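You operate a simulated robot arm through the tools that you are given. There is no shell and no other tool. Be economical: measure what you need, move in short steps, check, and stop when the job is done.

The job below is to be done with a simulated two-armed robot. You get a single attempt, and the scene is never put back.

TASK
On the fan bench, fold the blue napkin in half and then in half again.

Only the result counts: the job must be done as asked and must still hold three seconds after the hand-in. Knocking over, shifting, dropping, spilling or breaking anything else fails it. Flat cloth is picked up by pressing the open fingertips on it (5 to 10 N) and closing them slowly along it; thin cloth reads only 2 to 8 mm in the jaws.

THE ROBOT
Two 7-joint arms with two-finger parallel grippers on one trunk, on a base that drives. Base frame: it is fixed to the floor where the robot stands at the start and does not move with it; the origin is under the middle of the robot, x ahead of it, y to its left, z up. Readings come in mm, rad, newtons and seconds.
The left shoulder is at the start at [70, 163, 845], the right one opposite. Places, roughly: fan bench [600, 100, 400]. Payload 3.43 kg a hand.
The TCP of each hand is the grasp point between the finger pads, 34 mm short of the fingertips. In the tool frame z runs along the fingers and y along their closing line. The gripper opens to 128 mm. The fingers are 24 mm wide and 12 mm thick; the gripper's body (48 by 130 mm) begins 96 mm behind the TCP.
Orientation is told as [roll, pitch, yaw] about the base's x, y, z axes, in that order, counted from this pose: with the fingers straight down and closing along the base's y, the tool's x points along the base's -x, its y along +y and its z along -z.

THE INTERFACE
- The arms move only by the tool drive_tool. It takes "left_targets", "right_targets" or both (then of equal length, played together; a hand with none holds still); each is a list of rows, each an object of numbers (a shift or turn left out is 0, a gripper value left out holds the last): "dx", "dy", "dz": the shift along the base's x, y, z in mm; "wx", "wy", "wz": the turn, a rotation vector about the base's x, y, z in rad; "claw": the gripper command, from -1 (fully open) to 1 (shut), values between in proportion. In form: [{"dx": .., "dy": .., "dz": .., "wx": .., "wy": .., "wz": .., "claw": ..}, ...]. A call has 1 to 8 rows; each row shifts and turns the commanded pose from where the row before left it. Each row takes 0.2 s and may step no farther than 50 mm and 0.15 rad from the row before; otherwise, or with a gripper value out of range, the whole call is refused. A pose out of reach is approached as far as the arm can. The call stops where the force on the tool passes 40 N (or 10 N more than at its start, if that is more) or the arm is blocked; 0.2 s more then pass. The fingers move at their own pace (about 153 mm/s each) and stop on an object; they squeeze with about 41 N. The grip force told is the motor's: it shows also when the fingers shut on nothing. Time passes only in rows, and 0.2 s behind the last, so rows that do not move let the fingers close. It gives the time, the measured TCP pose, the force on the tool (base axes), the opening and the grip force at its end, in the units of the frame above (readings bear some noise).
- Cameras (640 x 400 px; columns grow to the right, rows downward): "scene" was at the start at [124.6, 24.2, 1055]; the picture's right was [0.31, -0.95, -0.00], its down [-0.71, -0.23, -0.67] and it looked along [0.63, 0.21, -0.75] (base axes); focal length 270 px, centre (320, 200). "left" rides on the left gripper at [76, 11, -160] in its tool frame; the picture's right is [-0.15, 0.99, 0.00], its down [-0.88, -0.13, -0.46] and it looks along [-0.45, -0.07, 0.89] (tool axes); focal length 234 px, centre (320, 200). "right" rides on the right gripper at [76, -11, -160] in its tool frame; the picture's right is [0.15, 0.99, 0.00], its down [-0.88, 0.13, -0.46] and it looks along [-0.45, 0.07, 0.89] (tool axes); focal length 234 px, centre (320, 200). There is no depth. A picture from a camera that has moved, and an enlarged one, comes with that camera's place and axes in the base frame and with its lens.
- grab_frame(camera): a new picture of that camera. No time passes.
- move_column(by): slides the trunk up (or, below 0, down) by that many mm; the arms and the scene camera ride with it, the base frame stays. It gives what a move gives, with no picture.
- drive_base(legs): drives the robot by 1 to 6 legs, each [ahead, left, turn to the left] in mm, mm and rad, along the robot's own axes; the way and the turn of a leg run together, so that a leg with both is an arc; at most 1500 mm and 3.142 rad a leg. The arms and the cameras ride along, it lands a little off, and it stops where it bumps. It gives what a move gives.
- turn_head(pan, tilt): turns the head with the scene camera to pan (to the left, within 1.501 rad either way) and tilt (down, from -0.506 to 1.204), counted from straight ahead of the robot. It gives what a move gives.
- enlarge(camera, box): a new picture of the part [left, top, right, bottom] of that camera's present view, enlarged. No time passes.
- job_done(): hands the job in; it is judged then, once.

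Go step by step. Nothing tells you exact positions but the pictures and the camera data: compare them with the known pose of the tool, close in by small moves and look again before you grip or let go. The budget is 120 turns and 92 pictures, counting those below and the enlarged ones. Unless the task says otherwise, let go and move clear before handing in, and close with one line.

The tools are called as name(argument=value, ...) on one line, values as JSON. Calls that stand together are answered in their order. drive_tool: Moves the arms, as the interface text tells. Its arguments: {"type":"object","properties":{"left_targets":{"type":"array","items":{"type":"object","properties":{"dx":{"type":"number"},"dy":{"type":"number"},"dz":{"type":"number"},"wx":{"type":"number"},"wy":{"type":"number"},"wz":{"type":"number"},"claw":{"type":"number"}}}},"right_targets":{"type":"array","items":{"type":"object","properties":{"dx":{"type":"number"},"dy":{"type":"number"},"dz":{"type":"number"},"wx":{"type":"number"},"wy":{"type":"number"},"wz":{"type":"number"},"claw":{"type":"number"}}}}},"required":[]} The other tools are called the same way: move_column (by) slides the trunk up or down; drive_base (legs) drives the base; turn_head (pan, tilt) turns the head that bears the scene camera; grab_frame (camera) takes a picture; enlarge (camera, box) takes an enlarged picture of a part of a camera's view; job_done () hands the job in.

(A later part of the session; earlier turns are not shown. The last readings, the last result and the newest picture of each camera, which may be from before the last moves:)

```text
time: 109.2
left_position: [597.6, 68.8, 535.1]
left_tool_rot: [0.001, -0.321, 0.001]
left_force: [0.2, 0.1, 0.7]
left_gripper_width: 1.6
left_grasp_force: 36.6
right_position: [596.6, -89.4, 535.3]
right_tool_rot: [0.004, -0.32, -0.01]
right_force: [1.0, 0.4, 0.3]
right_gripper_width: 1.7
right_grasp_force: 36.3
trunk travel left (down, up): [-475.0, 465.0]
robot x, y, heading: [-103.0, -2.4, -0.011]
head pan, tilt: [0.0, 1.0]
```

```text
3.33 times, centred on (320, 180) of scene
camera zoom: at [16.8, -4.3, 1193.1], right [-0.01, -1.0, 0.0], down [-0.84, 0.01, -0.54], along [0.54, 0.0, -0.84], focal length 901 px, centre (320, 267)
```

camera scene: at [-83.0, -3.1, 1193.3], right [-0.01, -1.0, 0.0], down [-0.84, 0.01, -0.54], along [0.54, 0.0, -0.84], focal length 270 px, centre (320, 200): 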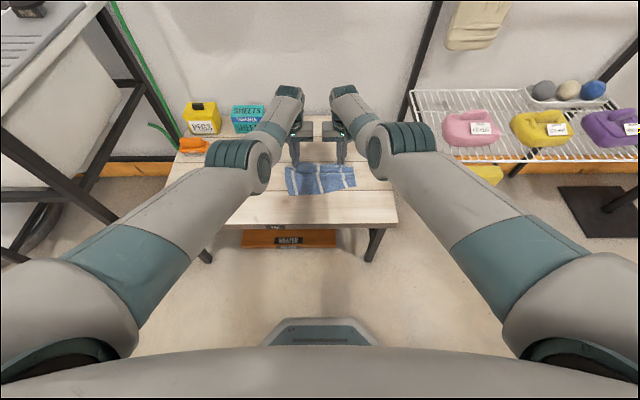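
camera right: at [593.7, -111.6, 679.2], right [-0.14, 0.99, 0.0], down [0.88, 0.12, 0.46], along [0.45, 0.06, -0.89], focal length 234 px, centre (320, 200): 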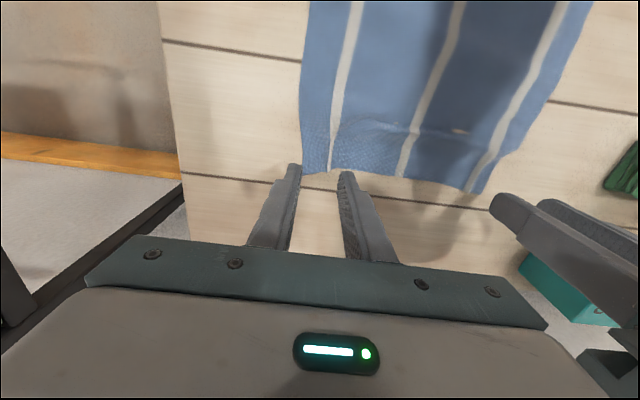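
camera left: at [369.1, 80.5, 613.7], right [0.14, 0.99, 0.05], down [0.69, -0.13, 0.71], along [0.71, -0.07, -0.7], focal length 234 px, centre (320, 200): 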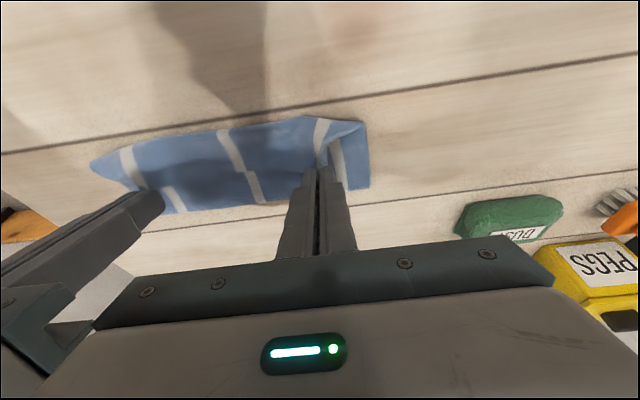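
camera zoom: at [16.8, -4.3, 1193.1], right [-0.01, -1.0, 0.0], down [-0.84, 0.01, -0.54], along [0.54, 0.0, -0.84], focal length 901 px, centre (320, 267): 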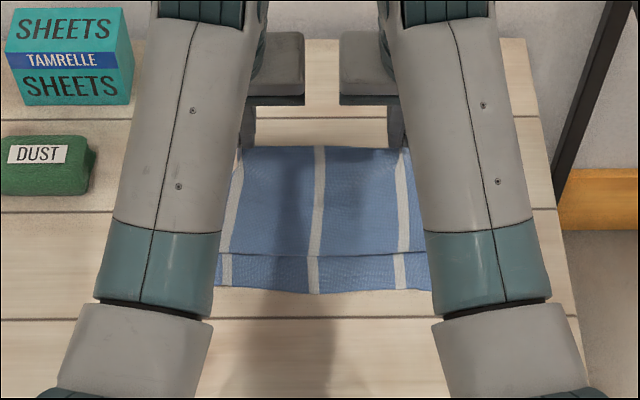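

The near edge hasn't moved (x ≈ 484), but there's still an S-fold. I'll pull further forward to straighten it.

drive_tool(left_targets=[{"dz": 8}, {"dz": 8}, {}], right_targets=[{"dz": 8}, {"dz": 8}, {}])

drive_base(legs=[[35, 0, 0]])

enlarge(camera="scene", box=[240, 120, 400, 240])

```text
time: 110.0
left_position: [597.8, 67.8, 552.2]
left_tool_rot: [0.0, -0.321, 0.001]
left_force: [0.2, -0.6, -0.6]
left_gripper_width: 1.5
left_grasp_force: 36.9
right_position: [596.5, -90.1, 552.9]
right_tool_rot: [0.003, -0.322, -0.012]
right_force: [0.1, 0.4, 0.0]
right_gripper_width: 1.4
right_grasp_force: 36.4
trunk travel left (down, up): [-475.0, 465.0]
robot x, y, heading: [-103.1, -4.8, -0.008]
head pan, tilt: [0.0, 1.0]
```

```text
time: 110.8
left_position: [630.7, 67.2, 552.5]
left_tool_rot: [0.002, -0.322, 0.001]
left_force: [0.1, 0.5, -0.1]
left_gripper_width: 1.7
left_grasp_force: 36.8
right_position: [630.2, -90.4, 551.3]
right_tool_rot: [0.002, -0.322, -0.01]
right_force: [-0.5, 0.4, -0.1]
right_gripper_width: 1.8
right_grasp_force: 35.8
trunk travel left (down, up): [-475.0, 465.0]
robot x, y, heading: [-68.9, -4.2, -0.009]
head pan, tilt: [0.0, 1.0]
```

```text
3.33 times, centred on (320, 180) of scene
camera zoom: at [50.3, -4.6, 1193.1], right [-0.01, -1.0, 0.0], down [-0.84, 0.01, -0.54], along [0.54, 0.0, -0.84], focal length 901 px, centre (320, 267)
```

zoom: 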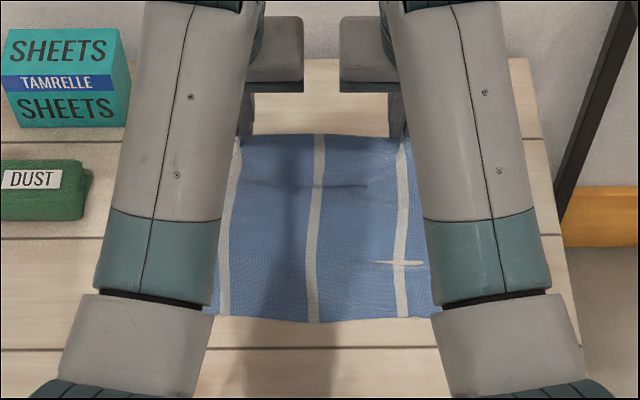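

It's unrolled. Now the fold again: back to directly above the midline, then down a 45° diagonal.

drive_base(legs=[[-42, 0, 0]])

drive_tool(left_targets=[{"dz": -12}, {"dz": -13}, {}], right_targets=[{"dz": -12}, {"dz": -13}, {}])

drive_base(legs=[[-23, 0, 0]])

drive_tool(left_targets=[{"dz": -12}, {"dz": -13}, {}], right_targets=[{"dz": -12}, {"dz": -13}, {}])

drive_base(legs=[[-23, 0, 0]])

drive_tool(left_targets=[{"dz": -12}, {"dz": -13}, {}], right_targets=[{"dz": -12}, {"dz": -13}, {}])

drive_base(legs=[[-23, 0, 0]])

enlarge(camera="left", box=[60, 80, 400, 290])

```text
time: 111.7
left_position: [588.7, 68.4, 553.2]
left_tool_rot: [-0.001, -0.322, 0.003]
left_force: [-0.3, 0.9, 0.3]
left_gripper_width: 1.9
left_grasp_force: 36.0
right_position: [587.5, -89.9, 553.1]
right_tool_rot: [0.002, -0.323, -0.009]
right_force: [0.9, -0.1, -0.3]
right_gripper_width: 1.4
right_grasp_force: 36.7
trunk travel left (down, up): [-475.0, 465.0]
robot x, y, heading: [-113.0, -4.7, -0.011]
head pan, tilt: [0.0, 1.0]
```

```text
time: 112.5
left_position: [589.6, 68.6, 526.7]
left_tool_rot: [-0.001, -0.323, 0.002]
left_force: [-0.1, -0.2, 0.7]
left_gripper_width: 1.8
left_grasp_force: 36.3
right_position: [588.1, -89.8, 526.2]
right_tool_rot: [0.002, -0.323, -0.01]
right_force: [-0.5, -0.3, -0.6]
right_gripper_width: 1.6
right_grasp_force: 36.1
trunk travel left (down, up): [-475.0, 465.0]
robot x, y, heading: [-114.8, -3.5, -0.013]
head pan, tilt: [0.0, 1.0]
```

```text
time: 113.3
left_position: [566.7, 68.6, 528.5]
left_tool_rot: [0.0, -0.322, 0.001]
left_force: [0.0, -0.1, 0.6]
left_gripper_width: 1.8
left_grasp_force: 36.4
right_position: [565.6, -90.3, 526.2]
right_tool_rot: [0.001, -0.323, -0.008]
right_force: [0.9, 0.0, 0.4]
right_gripper_width: 1.6
right_grasp_force: 36.3
trunk travel left (down, up): [-475.0, 465.0]
robot x, y, heading: [-138.3, 0.4, -0.007]
head pan, tilt: [0.0, 1.0]
```

```text
time: 114.1
left_position: [566.2, 69.2, 502.0]
left_tool_rot: [0.0, -0.324, 0.001]
left_force: [1.4, -0.7, -0.7]
left_gripper_width: 1.5
left_grasp_force: 35.9
right_position: [565.6, -89.4, 501.9]
right_tool_rot: [0.0, -0.323, -0.012]
right_force: [-0.5, -0.1, -0.3]
right_gripper_width: 1.6
right_grasp_force: 36.8
trunk travel left (down, up): [-475.0, 465.0]
robot x, y, heading: [-136.8, -3.3, -0.01]
head pan, tilt: [0.0, 1.0]
```

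```text
time: 114.9
left_position: [543.6, 69.1, 503.7]
left_tool_rot: [0.0, -0.322, 0.0]
left_force: [-0.2, 0.0, -0.1]
left_gripper_width: 1.9
left_grasp_force: 36.6
right_position: [541.6, -89.5, 502.8]
right_tool_rot: [0.001, -0.322, -0.013]
right_force: [-0.9, 0.0, -0.7]
right_gripper_width: 1.7
right_grasp_force: 36.2
trunk travel left (down, up): [-475.0, 465.0]
robot x, y, heading: [-154.4, -2.9, -0.009]
head pan, tilt: [0.0, 1.0]
```

```text
time: 115.7
left_position: [543.3, 68.8, 476.9]
left_tool_rot: [-0.001, -0.322, 0.0]
left_force: [0.0, 0.9, 0.8]
left_gripper_width: 1.7
left_grasp_force: 36.3
right_position: [543.7, -88.7, 476.2]
right_tool_rot: [0.002, -0.323, -0.011]
right_force: [0.1, 0.1, -0.3]
right_gripper_width: 1.9
right_grasp_force: 36.2
trunk travel left (down, up): [-475.0, 465.0]
robot x, y, heading: [-155.2, 1.1, -0.009]
head pan, tilt: [0.0, 1.0]
```

```text
time: 116.5
left_position: [520.1, 68.7, 477.2]
left_tool_rot: [0.001, -0.322, 0.001]
left_force: [-0.7, -0.1, -0.2]
left_gripper_width: 1.3
left_grasp_force: 36.1
right_position: [520.8, -88.7, 478.5]
right_tool_rot: [0.002, -0.322, -0.013]
right_force: [-0.3, -0.3, 0.6]
right_gripper_width: 1.4
right_grasp_force: 36.5
trunk travel left (down, up): [-475.0, 465.0]
robot x, y, heading: [-177.6, -0.4, -0.01]
head pan, tilt: [0.0, 1.0]
```

```text
1.88 times, centred on (230, 185) of left
camera zoom: at [397.5, 80.3, 606.4], right [0.14, 0.99, 0.05], down [0.69, -0.13, 0.71], along [0.71, -0.07, -0.7], focal length 441 px, centre (489, 228)
```

zoom: 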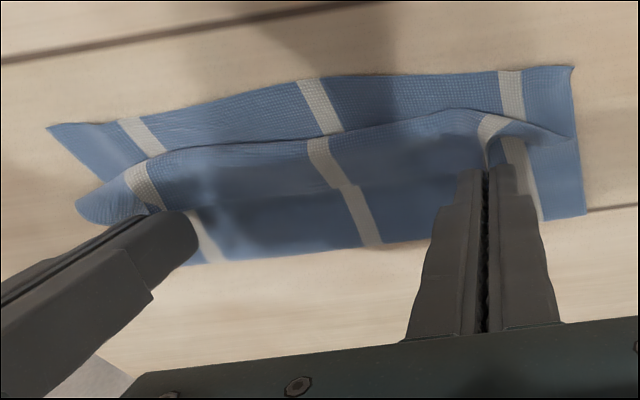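

Much better: the lower layer stays put (near edge 488), the fold is at 587, and only the hanging belly is left. I'll go lower and draw back gently.

drive_tool(left_targets=[{"dz": -6}, {"dz": -6}, {}], right_targets=[{"dz": -6}, {"dz": -7}, {}])

drive_base(legs=[[-20, 0, 0]])

enlarge(camera="left", box=[60, 80, 400, 290])

```text
time: 117.3
left_position: [520.1, 68.7, 464.5]
left_tool_rot: [0.0, -0.323, -0.001]
left_force: [0.3, -0.6, -0.8]
left_gripper_width: 1.8
left_grasp_force: 36.4
right_position: [521.1, -87.9, 463.7]
right_tool_rot: [0.001, -0.323, -0.012]
right_force: [0.7, 0.2, 0.1]
right_gripper_width: 1.6
right_grasp_force: 36.4
trunk travel left (down, up): [-475.0, 465.0]
robot x, y, heading: [-180.5, -3.1, -0.009]
head pan, tilt: [0.0, 1.0]
```

```text
time: 118.1
left_position: [500.4, 68.8, 465.9]
left_tool_rot: [-0.001, -0.324, 0.002]
left_force: [-0.9, -0.3, 0.1]
left_gripper_width: 1.6
left_grasp_force: 36.4
right_position: [500.2, -88.9, 465.1]
right_tool_rot: [0.002, -0.322, -0.012]
right_force: [-0.9, 0.9, -0.6]
right_gripper_width: 1.5
right_grasp_force: 36.7
trunk travel left (down, up): [-475.0, 465.0]
robot x, y, heading: [-195.9, -3.4, -0.01]
head pan, tilt: [0.0, 1.0]
```

```text
1.88 times, centred on (230, 185) of left
camera zoom: at [377.6, 80.4, 594.5], right [0.14, 0.99, 0.05], down [0.69, -0.13, 0.71], along [0.71, -0.07, -0.7], focal length 441 px, centre (489, 228)
```

zoom: 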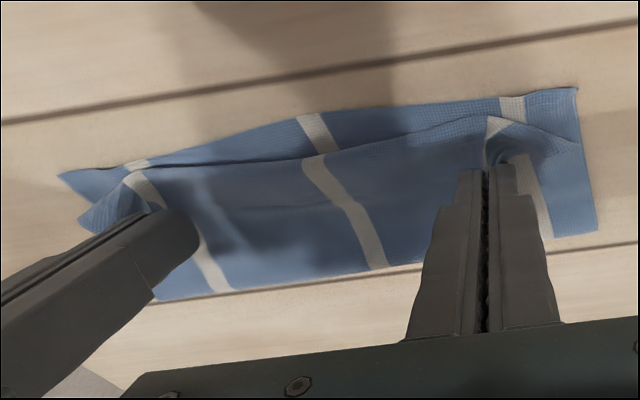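

The flap is down to about 26 mm and closing. I'll draw back a little more.

drive_base(legs=[[-14, 0, 0]])

enlarge(camera="left", box=[60, 80, 400, 290])

```text
time: 118.9
left_position: [486.6, 69.1, 465.2]
left_tool_rot: [0.0, -0.323, 0.001]
left_force: [-0.1, -0.8, 1.2]
left_gripper_width: 1.4
left_grasp_force: 36.6
right_position: [486.1, -88.7, 464.5]
right_tool_rot: [0.002, -0.322, -0.011]
right_force: [-0.8, -0.4, -0.4]
right_gripper_width: 1.8
right_grasp_force: 36.3
trunk travel left (down, up): [-475.0, 465.0]
robot x, y, heading: [-215.9, -1.4, -0.006]
head pan, tilt: [0.0, 1.0]
```

```text
1.88 times, centred on (230, 185) of left
camera zoom: at [363.8, 80.5, 594.3], right [0.14, 0.99, 0.05], down [0.69, -0.13, 0.71], along [0.71, -0.07, -0.7], focal length 441 px, centre (489, 228)
```

zoom: 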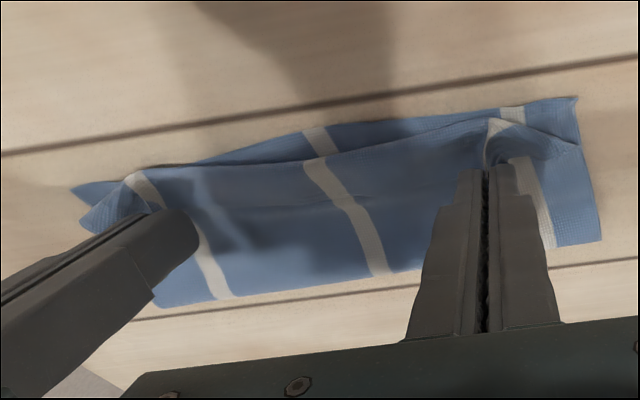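

The edges are now nearly aligned, with a footprint about 101 mm deep. I'll release gently and retreat along the finger direction.

drive_tool(left_targets=[{"dy": 1.5, "claw": 0.92}, {"dy": 1.5, "claw": 0.84}, {"dy": 1.5, "claw": 0.76}, {"dy": 1.5, "claw": 0.68}, {"dy": 1, "claw": 0.6}, {}, {"dz": 15, "dx": -5}, {"dz": 30, "dx": -10}], right_targets=[{"dy": -1.5, "claw": 0.92}, {"dy": -1.5, "claw": 0.84}, {"dy": -1.5, "claw": 0.76}, {"dy": -1.5, "claw": 0.68}, {"dy": -1, "claw": 0.6}, {}, {"dz": 15, "dx": -5}, {"dz": 30, "dx": -10}])

drive_base(legs=[[-60, 0, 0]])

enlarge(camera="scene", box=[260, 90, 380, 190])

```text
time: 120.7
left_position: [471.0, 76.6, 511.5]
left_tool_rot: [0.002, -0.323, -0.001]
left_force: [-0.3, -0.2, 0.1]
left_gripper_width: 25.8
left_grasp_force: 0.0
right_position: [470.7, -97.5, 511.3]
right_tool_rot: [0.001, -0.322, -0.013]
right_force: [-0.3, -0.5, 0.7]
right_gripper_width: 25.4
right_grasp_force: 0.0
trunk travel left (down, up): [-475.0, 465.0]
robot x, y, heading: [-213.2, -0.7, -0.008]
head pan, tilt: [0.0, 1.0]
```

```text
time: 121.7
left_position: [410.7, 75.6, 512.3]
left_tool_rot: [-0.002, -0.321, -0.001]
left_force: [0.0, 0.8, 0.2]
left_gripper_width: 25.7
left_grasp_force: 0.0
right_position: [410.6, -96.4, 510.8]
right_tool_rot: [0.001, -0.323, -0.01]
right_force: [0.0, 0.4, 0.7]
right_gripper_width: 25.8
right_grasp_force: 0.0
trunk travel left (down, up): [-475.0, 465.0]
robot x, y, heading: [-271.8, 0.4, -0.012]
head pan, tilt: [0.0, 1.0]
```

```text
4.00 times, centred on (320, 140) of scene
camera zoom: at [-156.5, -2.8, 1193.5], right [-0.01, -1.0, 0.0], down [-0.84, 0.01, -0.54], along [0.54, -0.01, -0.84], focal length 1081 px, centre (320, 440)
```

zoom: 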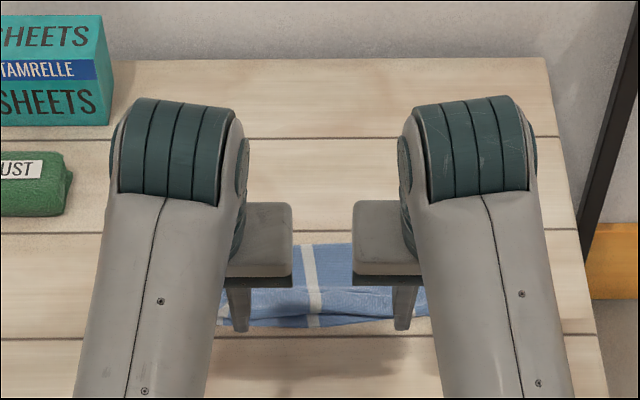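

enlarge(camera="left", box=[60, 80, 420, 305])

```text
1.78 times, centred on (240, 192) of left
camera zoom: at [288.0, 87.0, 639.7], right [0.14, 0.99, 0.05], down [0.69, -0.13, 0.71], along [0.71, -0.07, -0.7], focal length 416 px, centre (462, 213)
```

zoom: 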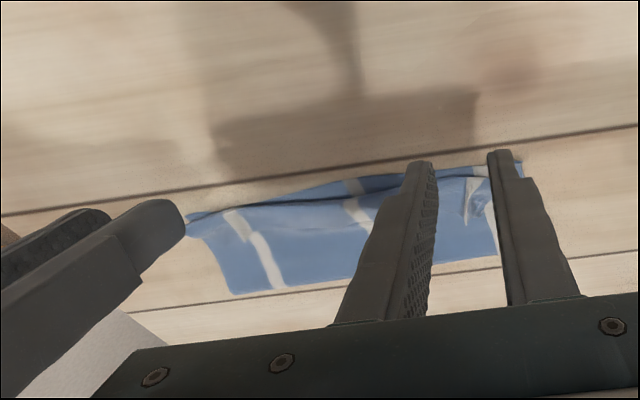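

The fold looks reasonable. I'll raise and part the hands for a clear view.

drive_tool(left_targets=[{"dz": 10, "dy": 25, "wy": 0.08}, {"dz": 10, "dy": 25, "wy": 0.08}, {"dy": 30, "wy": 0.08}, {"dy": 30, "wy": 0.08}, {"dy": 20}, {}], right_targets=[{"dz": 10, "dy": -25, "wy": 0.08}, {"dz": 10, "dy": -25, "wy": 0.08}, {"dy": -30, "wy": 0.08}, {"dy": -30, "wy": 0.08}, {"dy": -20}, {}])

enlarge(camera="scene", box=[270, 130, 370, 180])

```text
time: 123.1
left_position: [410.9, 205.8, 529.7]
left_tool_rot: [-0.001, -0.002, -0.001]
left_force: [0.1, -0.2, 0.1]
left_gripper_width: 25.6
left_grasp_force: 0.0
right_position: [410.4, -227.0, 531.4]
right_tool_rot: [-0.001, -0.002, -0.012]
right_force: [0.2, 0.1, -0.1]
right_gripper_width: 25.8
right_grasp_force: 0.1
trunk travel left (down, up): [-475.0, 465.0]
robot x, y, heading: [-273.1, -2.7, -0.019]
head pan, tilt: [0.0, 1.0]
```

```text
6.40 times, centred on (320, 155) of scene
camera zoom: at [-155.1, -2.8, 1193.3], right [-0.01, -1.0, 0.0], down [-0.84, 0.01, -0.54], along [0.54, -0.01, -0.84], focal length 1730 px, centre (320, 488)
```

zoom: 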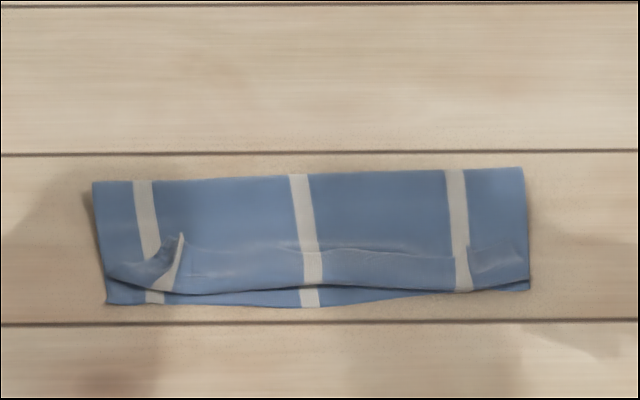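

The fold is good, with the lower layer at x 465–565. A flap about 30 mm wide is still rolled back on top, its edge at x ≈ 506. I'll hold the cloth down with the right hand and wipe the flap toward the near edge with the left fingertips.

drive_base(legs=[[75, 0, 0]])

drive_tool(left_targets=[{"dy": -40, "dz": -10, "claw": 1}, {"dy": -40, "dz": -10, "dx": 5}, {"dy": -36, "dz": -10, "dx": 5}, {"dz": -15, "dx": 2}, {}], right_targets=[{"dy": 40, "dz": -10, "dx": 15, "claw": 1}, {"dy": 40, "dz": -10, "dx": 15}, {"dy": 40, "dz": -10, "dx": 15}, {"dy": 40, "dx": 15, "dz": -15}, {}])

```text
time: 124.1
left_position: [485.1, 204.7, 528.6]
left_tool_rot: [0.0, -0.001, -0.001]
left_force: [0.3, -0.4, -0.6]
left_gripper_width: 25.6
left_grasp_force: 0.1
right_position: [486.5, -226.2, 529.0]
right_tool_rot: [-0.002, -0.002, -0.01]
right_force: [-0.3, 0.5, 0.2]
right_gripper_width: 25.5
right_grasp_force: 0.0
trunk travel left (down, up): [-475.0, 465.0]
robot x, y, heading: [-200.7, -3.7, -0.008]
head pan, tilt: [0.0, 1.0]
```

```text
time: 125.3
left_position: [493.9, 89.2, 485.9]
left_tool_rot: [0.0, -0.001, 0.0]
left_force: [0.3, 0.1, 0.5]
left_gripper_width: 0.1
left_grasp_force: 33.6
right_position: [545.7, -67.2, 487.0]
right_tool_rot: [-0.002, -0.003, -0.012]
right_force: [0.1, -0.4, 0.2]
right_gripper_width: 0.0
right_grasp_force: 33.6
trunk travel left (down, up): [-475.0, 465.0]
robot x, y, heading: [-195.9, 0.4, -0.011]
head pan, tilt: [0.0, 1.0]
```

drive_tool(left_targets=[{"dz": -15}, {"dz": -11}, {}], right_targets=[{"dz": -15}, {"dz": -15}, {}])

```text
time: 126.1
left_position: [496.3, 90.6, 460.1]
left_tool_rot: [0.0, -0.002, 0.001]
left_force: [0.3, 0.3, 0.4]
left_gripper_width: 0.2
left_grasp_force: 33.5
right_position: [545.1, -66.2, 456.6]
right_tool_rot: [-0.001, -0.001, -0.01]
right_force: [-0.1, 0.6, 0.0]
right_gripper_width: 0.0
right_grasp_force: 33.2
trunk travel left (down, up): [-475.0, 465.0]
robot x, y, heading: [-199.8, -1.1, -0.009]
head pan, tilt: [0.0, 1.0]
```

drive_tool(left_targets=[{"dz": -2}, {"dz": -1}, {}], right_targets=[{"dz": -1}, {"dz": -0.8}, {}])

```text
time: 126.9
left_position: [496.5, 90.0, 456.9]
left_tool_rot: [-0.001, -0.003, 0.0]
left_force: [0.1, -0.5, -0.3]
left_gripper_width: 0.0
left_grasp_force: 33.0
right_position: [546.1, -65.9, 454.9]
right_tool_rot: [-0.003, -0.005, -0.012]
right_force: [-1.3, 0.7, 9.6]
right_gripper_width: 0.0
right_grasp_force: 33.3
trunk travel left (down, up): [-475.0, 465.0]
robot x, y, heading: [-197.5, -2.3, -0.007]
head pan, tilt: [0.0, 1.0]
```

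The right hand anchors with about 10 N. I'll bring the left to light contact and wipe.

drive_tool(left_targets=[{"dz": -1}, {}])

```text
time: 127.5
left_position: [496.2, 89.6, 456.0]
left_tool_rot: [0.0, -0.003, 0.0]
left_force: [0.4, 0.2, 0.9]
left_gripper_width: 0.1
left_grasp_force: 33.0
right_position: [545.6, -66.8, 455.7]
right_tool_rot: [-0.001, -0.006, -0.01]
right_force: [1.1, 2.4, 12.1]
right_gripper_width: 0.0
right_grasp_force: 32.6
trunk travel left (down, up): [-475.0, 465.0]
robot x, y, heading: [-199.4, -3.2, -0.01]
head pan, tilt: [0.0, 1.0]
```

drive_tool(left_targets=[{"dz": -0.8}, {"dx": -8}, {"dx": -10}, {"dx": -10}, {"dx": -10}, {"dx": -10}, {"dx": -10}, {}])

enlarge(camera="left", box=[60, 60, 420, 285])

```text
time: 129.3
left_position: [438.9, 87.6, 456.3]
left_tool_rot: [-0.001, -0.006, -0.001]
left_force: [4.5, -3.1, 8.3]
left_gripper_width: 0.0
left_grasp_force: 32.9
right_position: [545.5, -66.3, 455.4]
right_tool_rot: [-0.001, -0.005, -0.011]
right_force: [0.7, 3.0, 12.9]
right_gripper_width: 0.0
right_grasp_force: 32.7
trunk travel left (down, up): [-475.0, 465.0]
robot x, y, heading: [-199.4, -0.4, -0.01]
head pan, tilt: [0.0, 1.0]
```

```text
1.78 times, centred on (240, 172) of left
camera zoom: at [361.8, 99.6, 616.8], right [0.15, 0.99, 0.0], down [0.88, -0.13, 0.46], along [0.46, -0.07, -0.89], focal length 416 px, centre (462, 249)
```

zoom: 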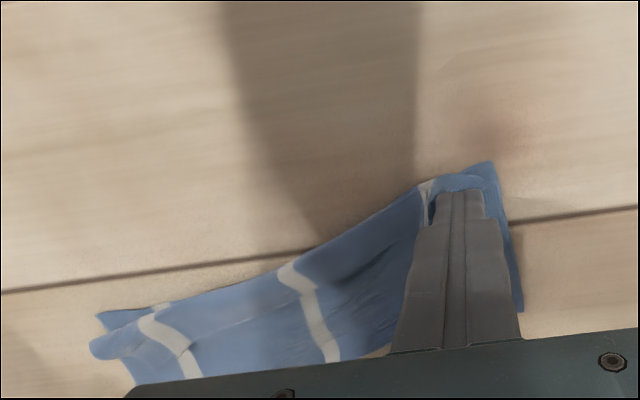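

The layers stick together, so wiping just dragged the left end toward me. I'll push it back the same way.

drive_tool(left_targets=[{"dx": 8}, {"dx": 9}, {"dx": 9}, {"dx": 9}, {"dx": 7}, {}])

drive_tool(left_targets=[{"dz": 20}, {"dz": 40}, {"dz": 20, "dy": 40}, {"dy": 45}, {"dy": 45}, {}], right_targets=[{"dz": 20}, {"dz": 40}, {"dz": 20, "dy": -40}, {"dy": -45}, {"dy": -45}, {}])

enlarge(camera="scene", box=[260, 140, 380, 215])

```text
time: 130.7
left_position: [480.5, 89.4, 456.1]
left_tool_rot: [0.0, -0.004, -0.001]
left_force: [-3.3, 0.3, 15.2]
left_gripper_width: 0.0
left_grasp_force: 33.1
right_position: [544.9, -67.1, 455.3]
right_tool_rot: [-0.001, -0.005, -0.01]
right_force: [0.3, 1.8, 7.6]
right_gripper_width: 0.0
right_grasp_force: 32.7
trunk travel left (down, up): [-475.0, 465.0]
robot x, y, heading: [-196.4, 0.1, -0.006]
head pan, tilt: [0.0, 1.0]
```

```text
time: 132.1
left_position: [481.4, 218.5, 535.0]
left_tool_rot: [-0.001, -0.001, 0.001]
left_force: [-0.1, 0.3, 1.0]
left_gripper_width: 0.0
left_grasp_force: 33.2
right_position: [544.8, -195.6, 530.6]
right_tool_rot: [-0.002, -0.002, -0.011]
right_force: [0.6, -0.4, -0.4]
right_gripper_width: 0.1
right_grasp_force: 33.2
trunk travel left (down, up): [-475.0, 465.0]
robot x, y, heading: [-202.1, -5.0, -0.014]
head pan, tilt: [0.0, 1.0]
```

```text
5.33 times, centred on (320, 178) of scene
camera zoom: at [-80.3, -3.4, 1193.3], right [-0.01, -1.0, 0.0], down [-0.84, 0.01, -0.54], along [0.54, -0.01, -0.84], focal length 1442 px, centre (320, 320)
```

zoom: 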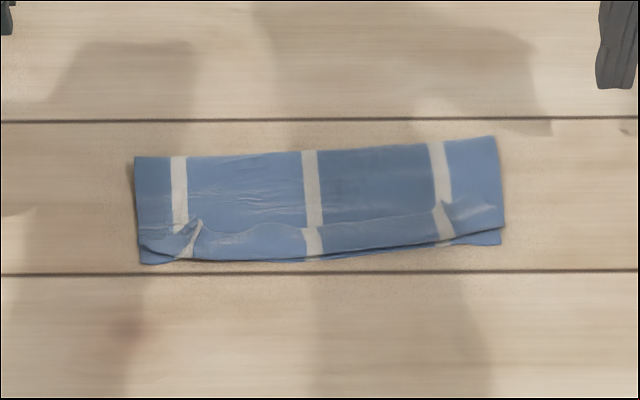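

The napkin is back in place: a neat half-fold spanning x ≈ 460–565 and y ≈ 108 to −133. For the second fold, the left hand will take the right end and bring it over to the left, rolling the wrist. First I'll tuck the right arm out of the way.

drive_tool(right_targets=[{"dx": -40, "dy": -12}, {"dx": -40, "dy": -12}, {"dx": -40, "dy": -12}, {"dx": -40, "dy": -12}, {}], left_targets=[{"dz": 15, "wz": 0.1}, {"dz": 15, "wz": 0.14}, {"wz": 0.14}, {"wz": 0.14}, {}])

```text
time: 133.3
left_position: [480.6, 219.6, 564.5]
left_tool_rot: [0.0, 0.0, 0.522]
left_force: [-0.5, 0.0, -0.2]
left_gripper_width: 0.0
left_grasp_force: 32.8
right_position: [384.4, -245.9, 529.7]
right_tool_rot: [-0.002, -0.003, -0.012]
right_force: [0.7, -0.2, -0.2]
right_gripper_width: 0.0
right_grasp_force: 33.5
trunk travel left (down, up): [-475.0, 465.0]
robot x, y, heading: [-196.9, -6.0, -0.008]
head pan, tilt: [0.0, 1.0]
```

drive_tool(left_targets=[{"wz": 0.15}, {"wz": 0.15}, {"wz": 0.15}, {"wz": 0.15}, {"wz": 0.15}, {"wz": 0.15}, {"wz": 0.148}, {}], right_targets=[{"dx": -25}, {"dx": -20}, {}, {}, {}, {}, {}, {}])

```text
time: 135.1
left_position: [482.2, 241.0, 564.4]
left_tool_rot: [0.001, -0.029, 1.588]
left_force: [0.5, -0.1, -0.2]
left_gripper_width: 0.1
left_grasp_force: 33.1
right_position: [339.5, -244.6, 532.4]
right_tool_rot: [-0.002, -0.003, -0.01]
right_force: [0.4, 0.6, -0.6]
right_gripper_width: 0.0
right_grasp_force: 32.6
trunk travel left (down, up): [-475.0, 465.0]
robot x, y, heading: [-198.8, -7.0, -0.009]
head pan, tilt: [0.0, 1.0]
```

The left hand is yawed 90°. I'll drive forward 60 mm and bring it over the right end.

drive_base(legs=[[60, 0, 0]])

drive_tool(left_targets=[{"dy": -44, "dx": -3}, {"dy": -44, "dx": -3}, {"dy": -44, "dx": -3}, {"dy": -44, "dx": -3}, {"dy": -44, "dx": -3}, {"dy": -44, "dx": -3}, {"dy": -40, "claw": 0.3}, {}])

```text
time: 136.1
left_position: [543.7, 241.4, 564.8]
left_tool_rot: [0.0, -0.022, 1.589]
left_force: [-0.1, 0.4, -0.5]
left_gripper_width: 0.1
left_grasp_force: 32.4
right_position: [401.1, -246.4, 531.0]
right_tool_rot: [0.0, -0.004, -0.012]
right_force: [0.1, -0.4, -0.6]
right_gripper_width: 0.0
right_grasp_force: 32.9
trunk travel left (down, up): [-475.0, 465.0]
robot x, y, heading: [-139.4, -2.2, -0.009]
head pan, tilt: [0.0, 1.0]
```

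```text
time: 137.9
left_position: [551.1, -6.5, 567.0]
left_tool_rot: [-0.028, -0.072, 1.649]
left_force: [0.8, -0.4, 0.4]
left_gripper_width: 44.7
left_grasp_force: 0.1
right_position: [400.6, -244.5, 532.3]
right_tool_rot: [-0.001, -0.002, -0.01]
right_force: [-0.2, -0.8, 0.3]
right_gripper_width: 0.0
right_grasp_force: 32.9
trunk travel left (down, up): [-475.0, 465.0]
robot x, y, heading: [-138.9, -3.7, -0.008]
head pan, tilt: [0.0, 1.0]
```

With 90° yaw the left wrist hits its limit here. Instead I'll return to zero yaw and pinch parallel to the end edge, so the cloth leaves along the finger axis and roll alone turns it over.

drive_tool(left_targets=[{"wz": -0.148, "dy": -5}, {"wz": -0.148, "dy": -5}, {"wz": -0.148, "dy": -10}, {"wz": -0.148, "dy": -10}, {"wz": -0.148, "dy": -10, "dx": -5}, {"wz": -0.148, "dy": -10, "dx": -8}, {"wz": -0.148, "dx": -8, "dy": -10, "claw": 0.5}, {}])

drive_tool(left_targets=[{"wz": -0.148, "dy": -10, "wx": 0.028}, {"wz": -0.148, "dy": -10, "wy": 0.07}, {"wz": -0.148, "dy": -10, "dx": -8, "dz": -10}, {"wz": -0.148, "dy": -10, "dz": -15}, {"dz": -20}, {"dz": -20}, {}])

```text
time: 139.7
left_position: [534.3, -70.6, 566.8]
left_tool_rot: [0.022, -0.073, 0.609]
left_force: [-0.5, 0.5, 0.1]
left_gripper_width: 32.0
left_grasp_force: 0.0
right_position: [399.5, -246.6, 531.9]
right_tool_rot: [-0.001, -0.003, -0.01]
right_force: [0.4, -0.2, 0.4]
right_gripper_width: 0.1
right_grasp_force: 33.1
trunk travel left (down, up): [-475.0, 465.0]
robot x, y, heading: [-139.2, -6.1, -0.005]
head pan, tilt: [0.0, 1.0]
```

```text
refused: row 2 steps farther than a row can; nothing moved
```

drive_tool(left_targets=[{"wz": -0.14, "dy": -8}, {"wz": -0.14, "dy": -8}, {"wz": -0.14, "dy": -8, "dx": -6}, {"wz": -0.14, "dy": -8, "dz": -15}, {"wz": -0.049, "wy": 0.073, "wx": -0.02, "dz": -20}, {"dz": -20}, {"dz": -20, "dx": -6}, {}])

enlarge(camera="left", box=[140, 40, 500, 265])

```text
time: 141.5
left_position: [516.7, -109.2, 481.6]
left_tool_rot: [0.014, 0.036, -0.01]
left_force: [-0.5, -0.2, -1.3]
left_gripper_width: 32.1
left_grasp_force: 0.1
right_position: [399.9, -246.9, 532.2]
right_tool_rot: [-0.001, -0.003, -0.011]
right_force: [-0.5, 0.0, 0.7]
right_gripper_width: 0.0
right_grasp_force: 33.3
trunk travel left (down, up): [-475.0, 465.0]
robot x, y, heading: [-140.7, -5.7, -0.013]
head pan, tilt: [0.0, 1.0]
```

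```text
1.78 times, centred on (320, 152) of left
camera zoom: at [446.4, -99.9, 645.8], right [0.15, 0.99, 0.01], down [0.9, -0.14, 0.42], along [0.42, -0.06, -0.91], focal length 416 px, centre (320, 284)
```

zoom: 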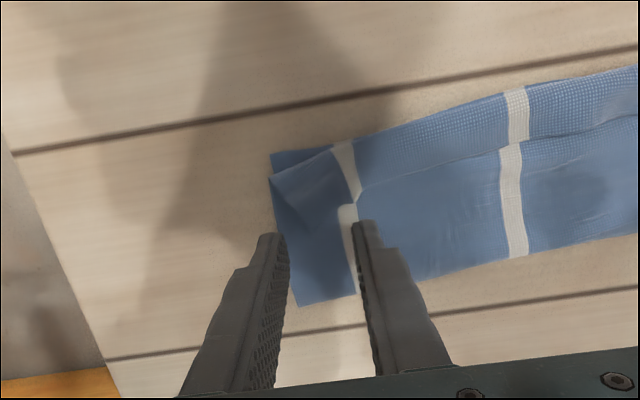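

The right end's edge is at y ≈ −130, x 471–561. I'll centre the fingers just inside it and lower to contact.

drive_tool(left_targets=[{"dy": 8, "dz": -8, "wy": -0.036, "wx": -0.014}, {"dz": -10}, {"dz": -4}, {}])

```text
time: 142.5
left_position: [518.1, -104.8, 467.0]
left_tool_rot: [0.001, -0.007, -0.014]
left_force: [-1.0, -0.4, -0.3]
left_gripper_width: 31.9
left_grasp_force: 0.1
right_position: [400.1, -245.7, 532.9]
right_tool_rot: [-0.002, -0.003, -0.01]
right_force: [0.0, -0.4, 0.3]
right_gripper_width: 0.0
right_grasp_force: 32.6
trunk travel left (down, up): [-475.0, 465.0]
robot x, y, heading: [-140.2, -1.2, -0.008]
head pan, tilt: [0.0, 1.0]
```

drive_tool(left_targets=[{"dz": -8, "dy": 3}, {"dz": -2.5}, {}])

```text
time: 143.3
left_position: [517.9, -96.3, 456.0]
left_tool_rot: [0.009, -0.011, -0.014]
left_force: [4.9, 3.5, 39.1]
left_gripper_width: 29.5
left_grasp_force: 0.1
right_position: [398.4, -244.8, 534.1]
right_tool_rot: [0.0, -0.004, -0.01]
right_force: [-0.5, 0.3, -0.9]
right_gripper_width: 0.0
right_grasp_force: 32.9
trunk travel left (down, up): [-475.0, 465.0]
robot x, y, heading: [-136.8, -2.3, -0.007]
head pan, tilt: [0.0, 1.0]
```

drive_tool(left_targets=[{"dz": 1.6, "dy": -3}, {}])

```text
time: 143.6
left_position: [521.5, -94.3, 456.1]
left_tool_rot: [0.012, -0.016, -0.014]
left_force: [-6.4, -1.5, 28.3]
left_gripper_width: 32.1
left_grasp_force: 0.3
right_position: [399.1, -245.0, 533.0]
right_tool_rot: [-0.004, -0.006, -0.01]
right_force: [-0.3, -0.2, 0.8]
right_gripper_width: 0.0
right_grasp_force: 33.0
trunk travel left (down, up): [-475.0, 465.0]
robot x, y, heading: [-139.6, -4.9, -0.007]
head pan, tilt: [0.0, 1.0]
stopped in row 1 (left hand): the force on the tool passed its limit (the readings are from after the stop); the commanded pose is now the measured one
```

drive_tool(left_targets=[{"dz": 8}, {"dy": -8, "dx": -3, "wx": -0.012, "wy": 0.016}, {}])

```text
time: 144.4
left_position: [518.6, -88.4, 454.5]
left_tool_rot: [0.012, 0.005, -0.002]
left_force: [-2.9, 4.9, 20.8]
left_gripper_width: 29.5
left_grasp_force: 0.1
right_position: [399.5, -245.5, 533.6]
right_tool_rot: [-0.002, -0.005, -0.01]
right_force: [-0.2, 0.3, -0.3]
right_gripper_width: 0.2
right_grasp_force: 33.1
trunk travel left (down, up): [-475.0, 465.0]
robot x, y, heading: [-138.2, -3.8, -0.008]
head pan, tilt: [0.0, 1.0]
```

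The left arm isn't tracking; its elbow is probably touching the right arm's. I'll raise it clear of the cloth.

drive_tool(left_targets=[{"dz": 20, "dy": 5}, {"dz": 30, "dy": 10}, {"dz": 30, "dy": 20}, {}])

grab_frame(camera="scene")

```text
time: 145.4
left_position: [515.8, -68.6, 539.1]
left_tool_rot: [-0.003, 0.009, -0.015]
left_force: [0.7, 0.3, 0.9]
left_gripper_width: 32.0
left_grasp_force: 0.0
right_position: [399.6, -244.7, 533.0]
right_tool_rot: [-0.001, -0.001, -0.011]
right_force: [0.3, 0.1, -0.4]
right_gripper_width: 0.0
right_grasp_force: 32.9
trunk travel left (down, up): [-475.0, 465.0]
robot x, y, heading: [-139.2, 1.1, -0.009]
head pan, tilt: [0.0, 1.0]
```

```text
7 pictures are left
camera scene: at [-19.7, -4.1, 1193.3], right [-0.01, -1.0, 0.0], down [-0.84, 0.01, -0.54], along [0.54, 0.0, -0.84], focal length 270 px, centre (320, 200)
```

scene: 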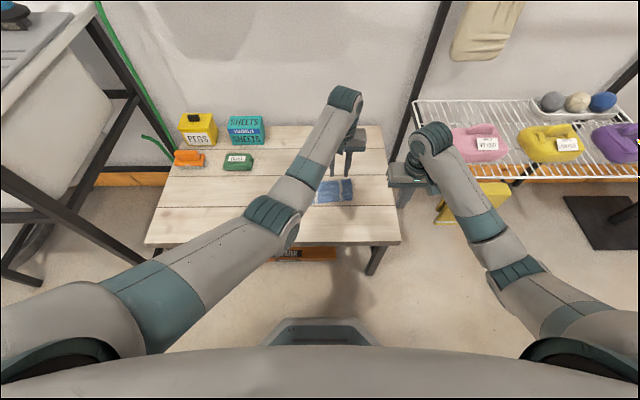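

The left arm just can't reach comfortably across the body. The base can drive sideways, so I'll bring the right hand inward away from the rack and then shift the base to the right.

drive_tool(right_targets=[{"dy": 25}, {"dy": 25}, {"dy": 25}, {"dy": 20}, {}], left_targets=[{"dy": 25}, {"dy": 25}, {"dy": 25}, {"dy": 20}, {}])

drive_base(legs=[[0, -90, 0]])

```text
time: 146.6
left_position: [516.1, 28.1, 540.0]
left_tool_rot: [-0.002, 0.007, -0.014]
left_force: [0.0, 0.5, -0.9]
left_gripper_width: 31.8
left_grasp_force: 0.1
right_position: [400.2, -149.6, 532.5]
right_tool_rot: [-0.003, -0.002, -0.011]
right_force: [-0.1, 0.2, 0.4]
right_gripper_width: 0.0
right_grasp_force: 33.3
trunk travel left (down, up): [-475.0, 465.0]
robot x, y, heading: [-137.8, -3.0, -0.007]
head pan, tilt: [0.0, 1.0]
```

```text
time: 147.7
left_position: [515.2, -64.6, 541.3]
left_tool_rot: [0.0, 0.007, -0.013]
left_force: [0.6, 0.3, 0.3]
left_gripper_width: 32.2
left_grasp_force: 0.0
right_position: [400.0, -241.9, 533.0]
right_tool_rot: [0.001, 0.0, -0.01]
right_force: [0.2, -0.7, 0.2]
right_gripper_width: 0.1
right_grasp_force: 33.2
trunk travel left (down, up): [-475.0, 465.0]
robot x, y, heading: [-141.3, -95.6, -0.008]
head pan, tilt: [0.0, 1.0]
```

drive_tool(left_targets=[{"dy": -18, "dz": -15}, {"dy": -18, "dz": -15}, {"dz": -15}, {"dz": -12}, {}])

enlarge(camera="left", box=[140, 40, 500, 265])

```text
time: 148.9
left_position: [514.1, -99.6, 482.9]
left_tool_rot: [-0.001, 0.007, -0.012]
left_force: [0.3, -0.5, 0.6]
left_gripper_width: 32.1
left_grasp_force: 0.0
right_position: [399.2, -240.8, 531.8]
right_tool_rot: [-0.002, -0.001, -0.01]
right_force: [0.1, 0.4, 0.2]
right_gripper_width: 0.0
right_grasp_force: 33.2
trunk travel left (down, up): [-475.0, 465.0]
robot x, y, heading: [-142.2, -95.2, -0.011]
head pan, tilt: [0.0, 1.0]
```

```text
1.78 times, centred on (320, 152) of left
camera zoom: at [440.0, -87.8, 644.6], right [0.16, 0.99, 0.0], down [0.88, -0.14, 0.45], along [0.44, -0.07, -0.89], focal length 416 px, centre (320, 284)
```

zoom: 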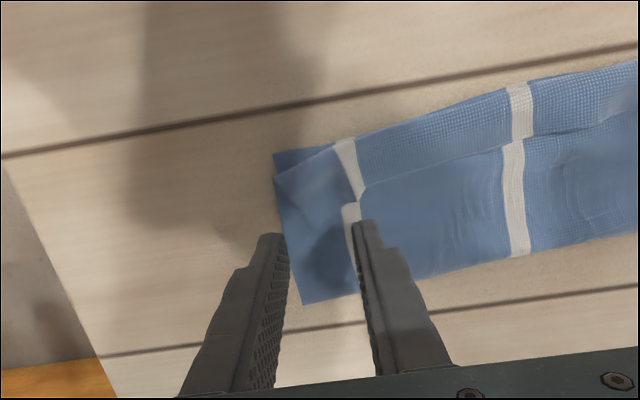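

Tracking is right now. The end edge is at y ≈ −118, so I'll shift in 10 mm and go to contact.

drive_tool(left_targets=[{"dy": 10, "dz": -10}, {"dz": -10}, {"dz": -5}, {}])

```text
time: 149.9
left_position: [515.8, -89.8, 457.4]
left_tool_rot: [-0.002, 0.008, -0.012]
left_force: [0.8, -0.2, -0.3]
left_gripper_width: 32.2
left_grasp_force: 0.0
right_position: [400.2, -240.8, 531.9]
right_tool_rot: [0.0, -0.001, -0.01]
right_force: [0.0, 0.1, -0.2]
right_gripper_width: 0.0
right_grasp_force: 33.2
trunk travel left (down, up): [-475.0, 465.0]
robot x, y, heading: [-138.6, -92.8, -0.004]
head pan, tilt: [0.0, 1.0]
```

drive_tool(left_targets=[{"dz": -2}, {}])

```text
time: 150.5
left_position: [515.3, -89.6, 455.5]
left_tool_rot: [-0.003, 0.01, -0.012]
left_force: [0.1, 0.3, 1.0]
left_gripper_width: 31.9
left_grasp_force: 0.0
right_position: [400.1, -241.0, 533.3]
right_tool_rot: [-0.002, -0.002, -0.011]
right_force: [0.1, -0.6, -0.3]
right_gripper_width: 0.2
right_grasp_force: 33.0
trunk travel left (down, up): [-475.0, 465.0]
robot x, y, heading: [-139.3, -94.7, -0.005]
head pan, tilt: [0.0, 1.0]
```

drive_tool(left_targets=[{"dz": -1.2}, {}])

```text
time: 151.1
left_position: [516.1, -88.4, 455.8]
left_tool_rot: [-0.003, 0.005, -0.013]
left_force: [0.5, 0.2, 5.4]
left_gripper_width: 31.6
left_grasp_force: 0.0
right_position: [401.1, -241.1, 531.6]
right_tool_rot: [-0.003, -0.003, -0.01]
right_force: [-0.3, 0.9, -0.5]
right_gripper_width: 0.0
right_grasp_force: 33.3
trunk travel left (down, up): [-475.0, 465.0]
robot x, y, heading: [-136.9, -93.8, -0.003]
head pan, tilt: [0.0, 1.0]
```

Contact at 5 N. I'll press a little harder to catch both layers and close slowly.

drive_tool(left_targets=[{"dz": -0.5}, {"dy": 1.8, "claw": 0.57}, {"dy": 1.8, "claw": 0.64}, {"dy": 1.8, "claw": 0.71}, {"dy": 1.8, "claw": 0.78}, {"dy": 1.8, "claw": 0.85}, {"dy": 1.8, "claw": 0.92}, {"dy": 1.8, "claw": 1.0}])

drive_tool(left_targets=[{}, {"dz": 12, "dy": 2}, {"dz": 12, "dy": 2}, {"dz": 10, "dy": 4}, {}])

enlarge(camera="left", box=[140, 40, 500, 265])

```text
time: 152.9
left_position: [514.6, -77.1, 455.5]
left_tool_rot: [-0.001, 0.005, -0.011]
left_force: [0.3, -2.2, 11.0]
left_gripper_width: 2.5
left_grasp_force: 37.1
right_position: [399.5, -240.7, 534.5]
right_tool_rot: [-0.002, -0.003, -0.009]
right_force: [-0.2, 0.8, 0.4]
right_gripper_width: 0.0
right_grasp_force: 32.9
trunk travel left (down, up): [-475.0, 465.0]
robot x, y, heading: [-143.9, -95.5, -0.007]
head pan, tilt: [0.0, 1.0]
```

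```text
time: 154.1
left_position: [514.3, -69.5, 489.4]
left_tool_rot: [-0.002, 0.006, -0.012]
left_force: [0.3, 0.8, 0.0]
left_gripper_width: 2.4
left_grasp_force: 36.9
right_position: [400.4, -241.1, 533.2]
right_tool_rot: [0.0, 0.0, -0.01]
right_force: [0.5, 0.1, 0.1]
right_gripper_width: 0.1
right_grasp_force: 33.5
trunk travel left (down, up): [-475.0, 465.0]
robot x, y, heading: [-140.5, -92.4, -0.008]
head pan, tilt: [0.0, 1.0]
```

```text
1.78 times, centred on (320, 152) of left
camera zoom: at [440.2, -57.1, 650.4], right [0.16, 0.99, 0.0], down [0.88, -0.14, 0.45], along [0.44, -0.07, -0.89], focal length 416 px, centre (320, 284)
```

zoom: 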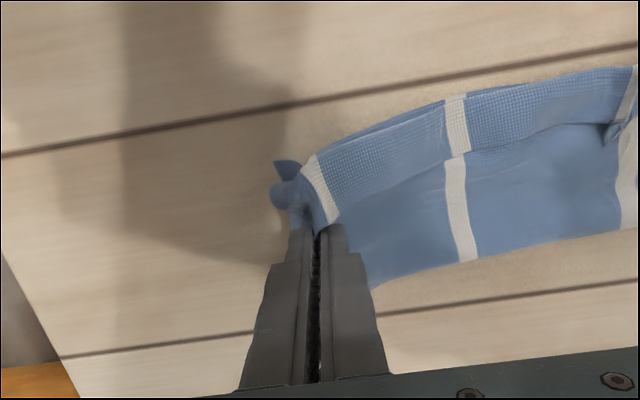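

Both layers came up: the grip reads 2.5 mm and the bench shows beneath. I'll carry it up over the midline.

drive_tool(left_targets=[{"dy": 8, "dz": 12}, {"dy": 9, "dz": 11}, {"dy": 11, "dz": 10}, {"dy": 12, "dz": 9}, {"dy": 12, "dz": 7}, {"dy": 13, "dz": 5}, {}])

drive_tool(left_targets=[{"wx": -0.1, "dy": 6, "dz": -2}, {"wx": -0.1, "dy": 8, "dz": -5}, {"wx": -0.1, "dy": 10, "dz": -7}, {"wx": -0.1, "dy": 12, "dz": -9}, {"wx": -0.1, "dy": 13, "dz": -10}, {}])

```text
time: 155.7
left_position: [514.5, -3.6, 543.2]
left_tool_rot: [-0.002, 0.007, -0.012]
left_force: [-0.3, -0.1, 0.4]
left_gripper_width: 2.3
left_grasp_force: 36.7
right_position: [399.6, -241.2, 531.3]
right_tool_rot: [-0.001, -0.001, -0.01]
right_force: [-0.7, 0.4, -0.3]
right_gripper_width: 0.0
right_grasp_force: 32.8
trunk travel left (down, up): [-475.0, 465.0]
robot x, y, heading: [-143.1, -93.2, -0.01]
head pan, tilt: [0.0, 1.0]
```

```text
time: 157.1
left_position: [515.7, 45.8, 511.1]
left_tool_rot: [-0.501, 0.001, -0.013]
left_force: [0.4, 0.5, 0.4]
left_gripper_width: 2.3
left_grasp_force: 36.8
right_position: [399.4, -240.4, 532.9]
right_tool_rot: [-0.003, -0.003, -0.011]
right_force: [-0.3, 0.1, 0.5]
right_gripper_width: 0.1
right_grasp_force: 33.3
trunk travel left (down, up): [-475.0, 465.0]
robot x, y, heading: [-142.2, -93.7, -0.011]
head pan, tilt: [0.0, 1.0]
```

The roll tracks well. I'll continue down toward the left end.

drive_tool(left_targets=[{"wx": -0.08, "dy": 13, "dz": -11}, {"wx": -0.08, "dy": 13, "dz": -11}, {"wx": -0.08, "dy": 13, "dz": -11}, {"wx": -0.08, "dy": 13, "dz": -9}, {}])

enlarge(camera="scene", box=[180, 110, 340, 210])

```text
time: 158.3
left_position: [514.4, 96.6, 467.7]
left_tool_rot: [-0.822, -0.006, -0.013]
left_force: [0.5, 0.1, 0.6]
left_gripper_width: 2.6
left_grasp_force: 36.7
right_position: [398.4, -240.7, 531.8]
right_tool_rot: [-0.003, -0.002, -0.009]
right_force: [0.6, 0.7, 0.1]
right_gripper_width: 0.0
right_grasp_force: 32.8
trunk travel left (down, up): [-475.0, 465.0]
robot x, y, heading: [-142.2, -92.1, -0.007]
head pan, tilt: [0.0, 1.0]
```

```text
4.00 times, centred on (260, 160) of scene
camera zoom: at [-20.7, -95.4, 1193.3], right [-0.01, -1.0, 0.0], down [-0.84, 0.01, -0.54], along [0.54, 0.0, -0.84], focal length 1081 px, centre (560, 360)
```

zoom: 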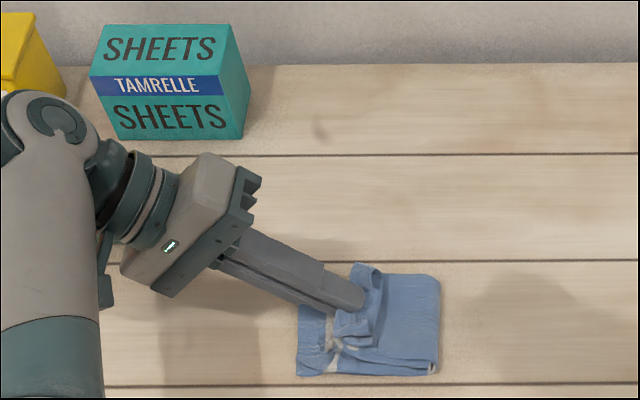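

It looks very good: the stack is about 120 mm wide, with the grip close to the left end. I'll draw it a little further left and lower.

drive_tool(left_targets=[{"dy": 7, "dz": -4, "wx": -0.05}, {"dy": 8, "dz": -3, "wx": -0.05}, {"dy": 8, "dz": -2}, {}])

drive_tool(left_targets=[{"claw": 0.9}, {"claw": 0.8}, {"claw": 0.7}, {"claw": 0.6}, {"dy": 10, "dz": 9}, {"dy": 20, "dz": 18}, {"dy": 20, "dz": 18}, {}])

enlarge(camera="scene", box=[180, 110, 340, 210])

```text
time: 159.3
left_position: [515.5, 119.7, 458.9]
left_tool_rot: [-0.921, -0.006, -0.014]
left_force: [0.6, 0.6, -0.6]
left_gripper_width: 2.3
left_grasp_force: 36.7
right_position: [399.2, -240.8, 533.4]
right_tool_rot: [-0.002, -0.001, -0.011]
right_force: [-0.6, 0.4, 0.3]
right_gripper_width: 0.0
right_grasp_force: 32.9
trunk travel left (down, up): [-475.0, 465.0]
robot x, y, heading: [-136.8, -97.2, -0.012]
head pan, tilt: [0.0, 1.0]
```

```text
time: 161.1
left_position: [515.3, 170.6, 506.9]
left_tool_rot: [-0.921, -0.005, -0.013]
left_force: [-0.1, -0.4, 1.1]
left_gripper_width: 25.7
left_grasp_force: 0.0
right_position: [399.9, -241.1, 532.7]
right_tool_rot: [-0.001, -0.003, -0.011]
right_force: [0.1, 0.2, 0.7]
right_gripper_width: 0.0
right_grasp_force: 33.6
trunk travel left (down, up): [-475.0, 465.0]
robot x, y, heading: [-144.4, -98.2, -0.011]
head pan, tilt: [0.0, 1.0]
```

```text
4.00 times, centred on (260, 160) of scene
camera zoom: at [-20.5, -95.3, 1193.3], right [-0.01, -1.0, 0.0], down [-0.84, 0.01, -0.54], along [0.54, 0.0, -0.84], focal length 1081 px, centre (560, 360)
```

zoom: 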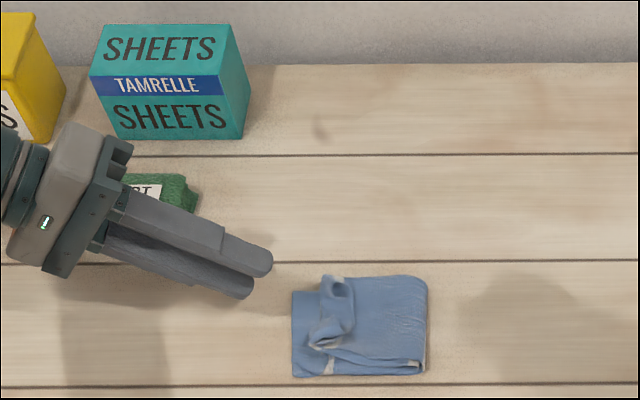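

The napkin is quartered. A small bunch remains where I gripped it, so I'll straighten the wrist, press the bunch lightly, and spread it flat.

drive_tool(left_targets=[{"dz": 15, "wx": 0.13, "claw": 1}, {"dz": 15, "wx": 0.13}, {"wx": 0.13, "dy": -10}, {"wx": 0.13, "dy": -15}, {"wx": 0.13, "dy": -15}, {"wx": 0.13, "dy": -15}, {"wx": 0.14, "dy": -15}, {}])

drive_tool(left_targets=[{"dz": -15, "dx": 2}, {"dz": -15, "dx": 2}, {"dz": -15}, {"dz": -12}, {}])

```text
time: 162.9
left_position: [514.5, 99.0, 534.0]
left_tool_rot: [0.0, 0.006, -0.013]
left_force: [-0.2, -0.4, -0.3]
left_gripper_width: 0.0
left_grasp_force: 33.2
right_position: [399.0, -241.1, 532.4]
right_tool_rot: [-0.001, -0.002, -0.011]
right_force: [0.8, 0.3, -0.4]
right_gripper_width: 0.0
right_grasp_force: 33.0
trunk travel left (down, up): [-475.0, 465.0]
robot x, y, heading: [-139.8, -92.4, -0.012]
head pan, tilt: [0.0, 1.0]
```

```text
time: 164.1
left_position: [518.7, 100.7, 476.7]
left_tool_rot: [-0.003, 0.008, -0.012]
left_force: [1.0, 0.0, 0.0]
left_gripper_width: 0.1
left_grasp_force: 32.8
right_position: [399.6, -240.3, 531.8]
right_tool_rot: [-0.002, -0.002, -0.01]
right_force: [0.2, 0.4, 0.1]
right_gripper_width: 0.0
right_grasp_force: 33.2
trunk travel left (down, up): [-475.0, 465.0]
robot x, y, heading: [-139.3, -96.6, -0.007]
head pan, tilt: [0.0, 1.0]
```

drive_tool(left_targets=[{"dz": -8}, {"dz": -6}, {"dz": -3}, {}])

```text
time: 165.1
left_position: [518.5, 99.9, 459.6]
left_tool_rot: [-0.001, 0.006, -0.013]
left_force: [-0.7, 0.4, -0.3]
left_gripper_width: 0.2
left_grasp_force: 33.4
right_position: [400.3, -241.5, 533.0]
right_tool_rot: [0.0, -0.001, -0.011]
right_force: [0.6, 0.7, -0.5]
right_gripper_width: 0.0
right_grasp_force: 32.9
trunk travel left (down, up): [-475.0, 465.0]
robot x, y, heading: [-138.0, -95.9, -0.01]
head pan, tilt: [0.0, 1.0]
```

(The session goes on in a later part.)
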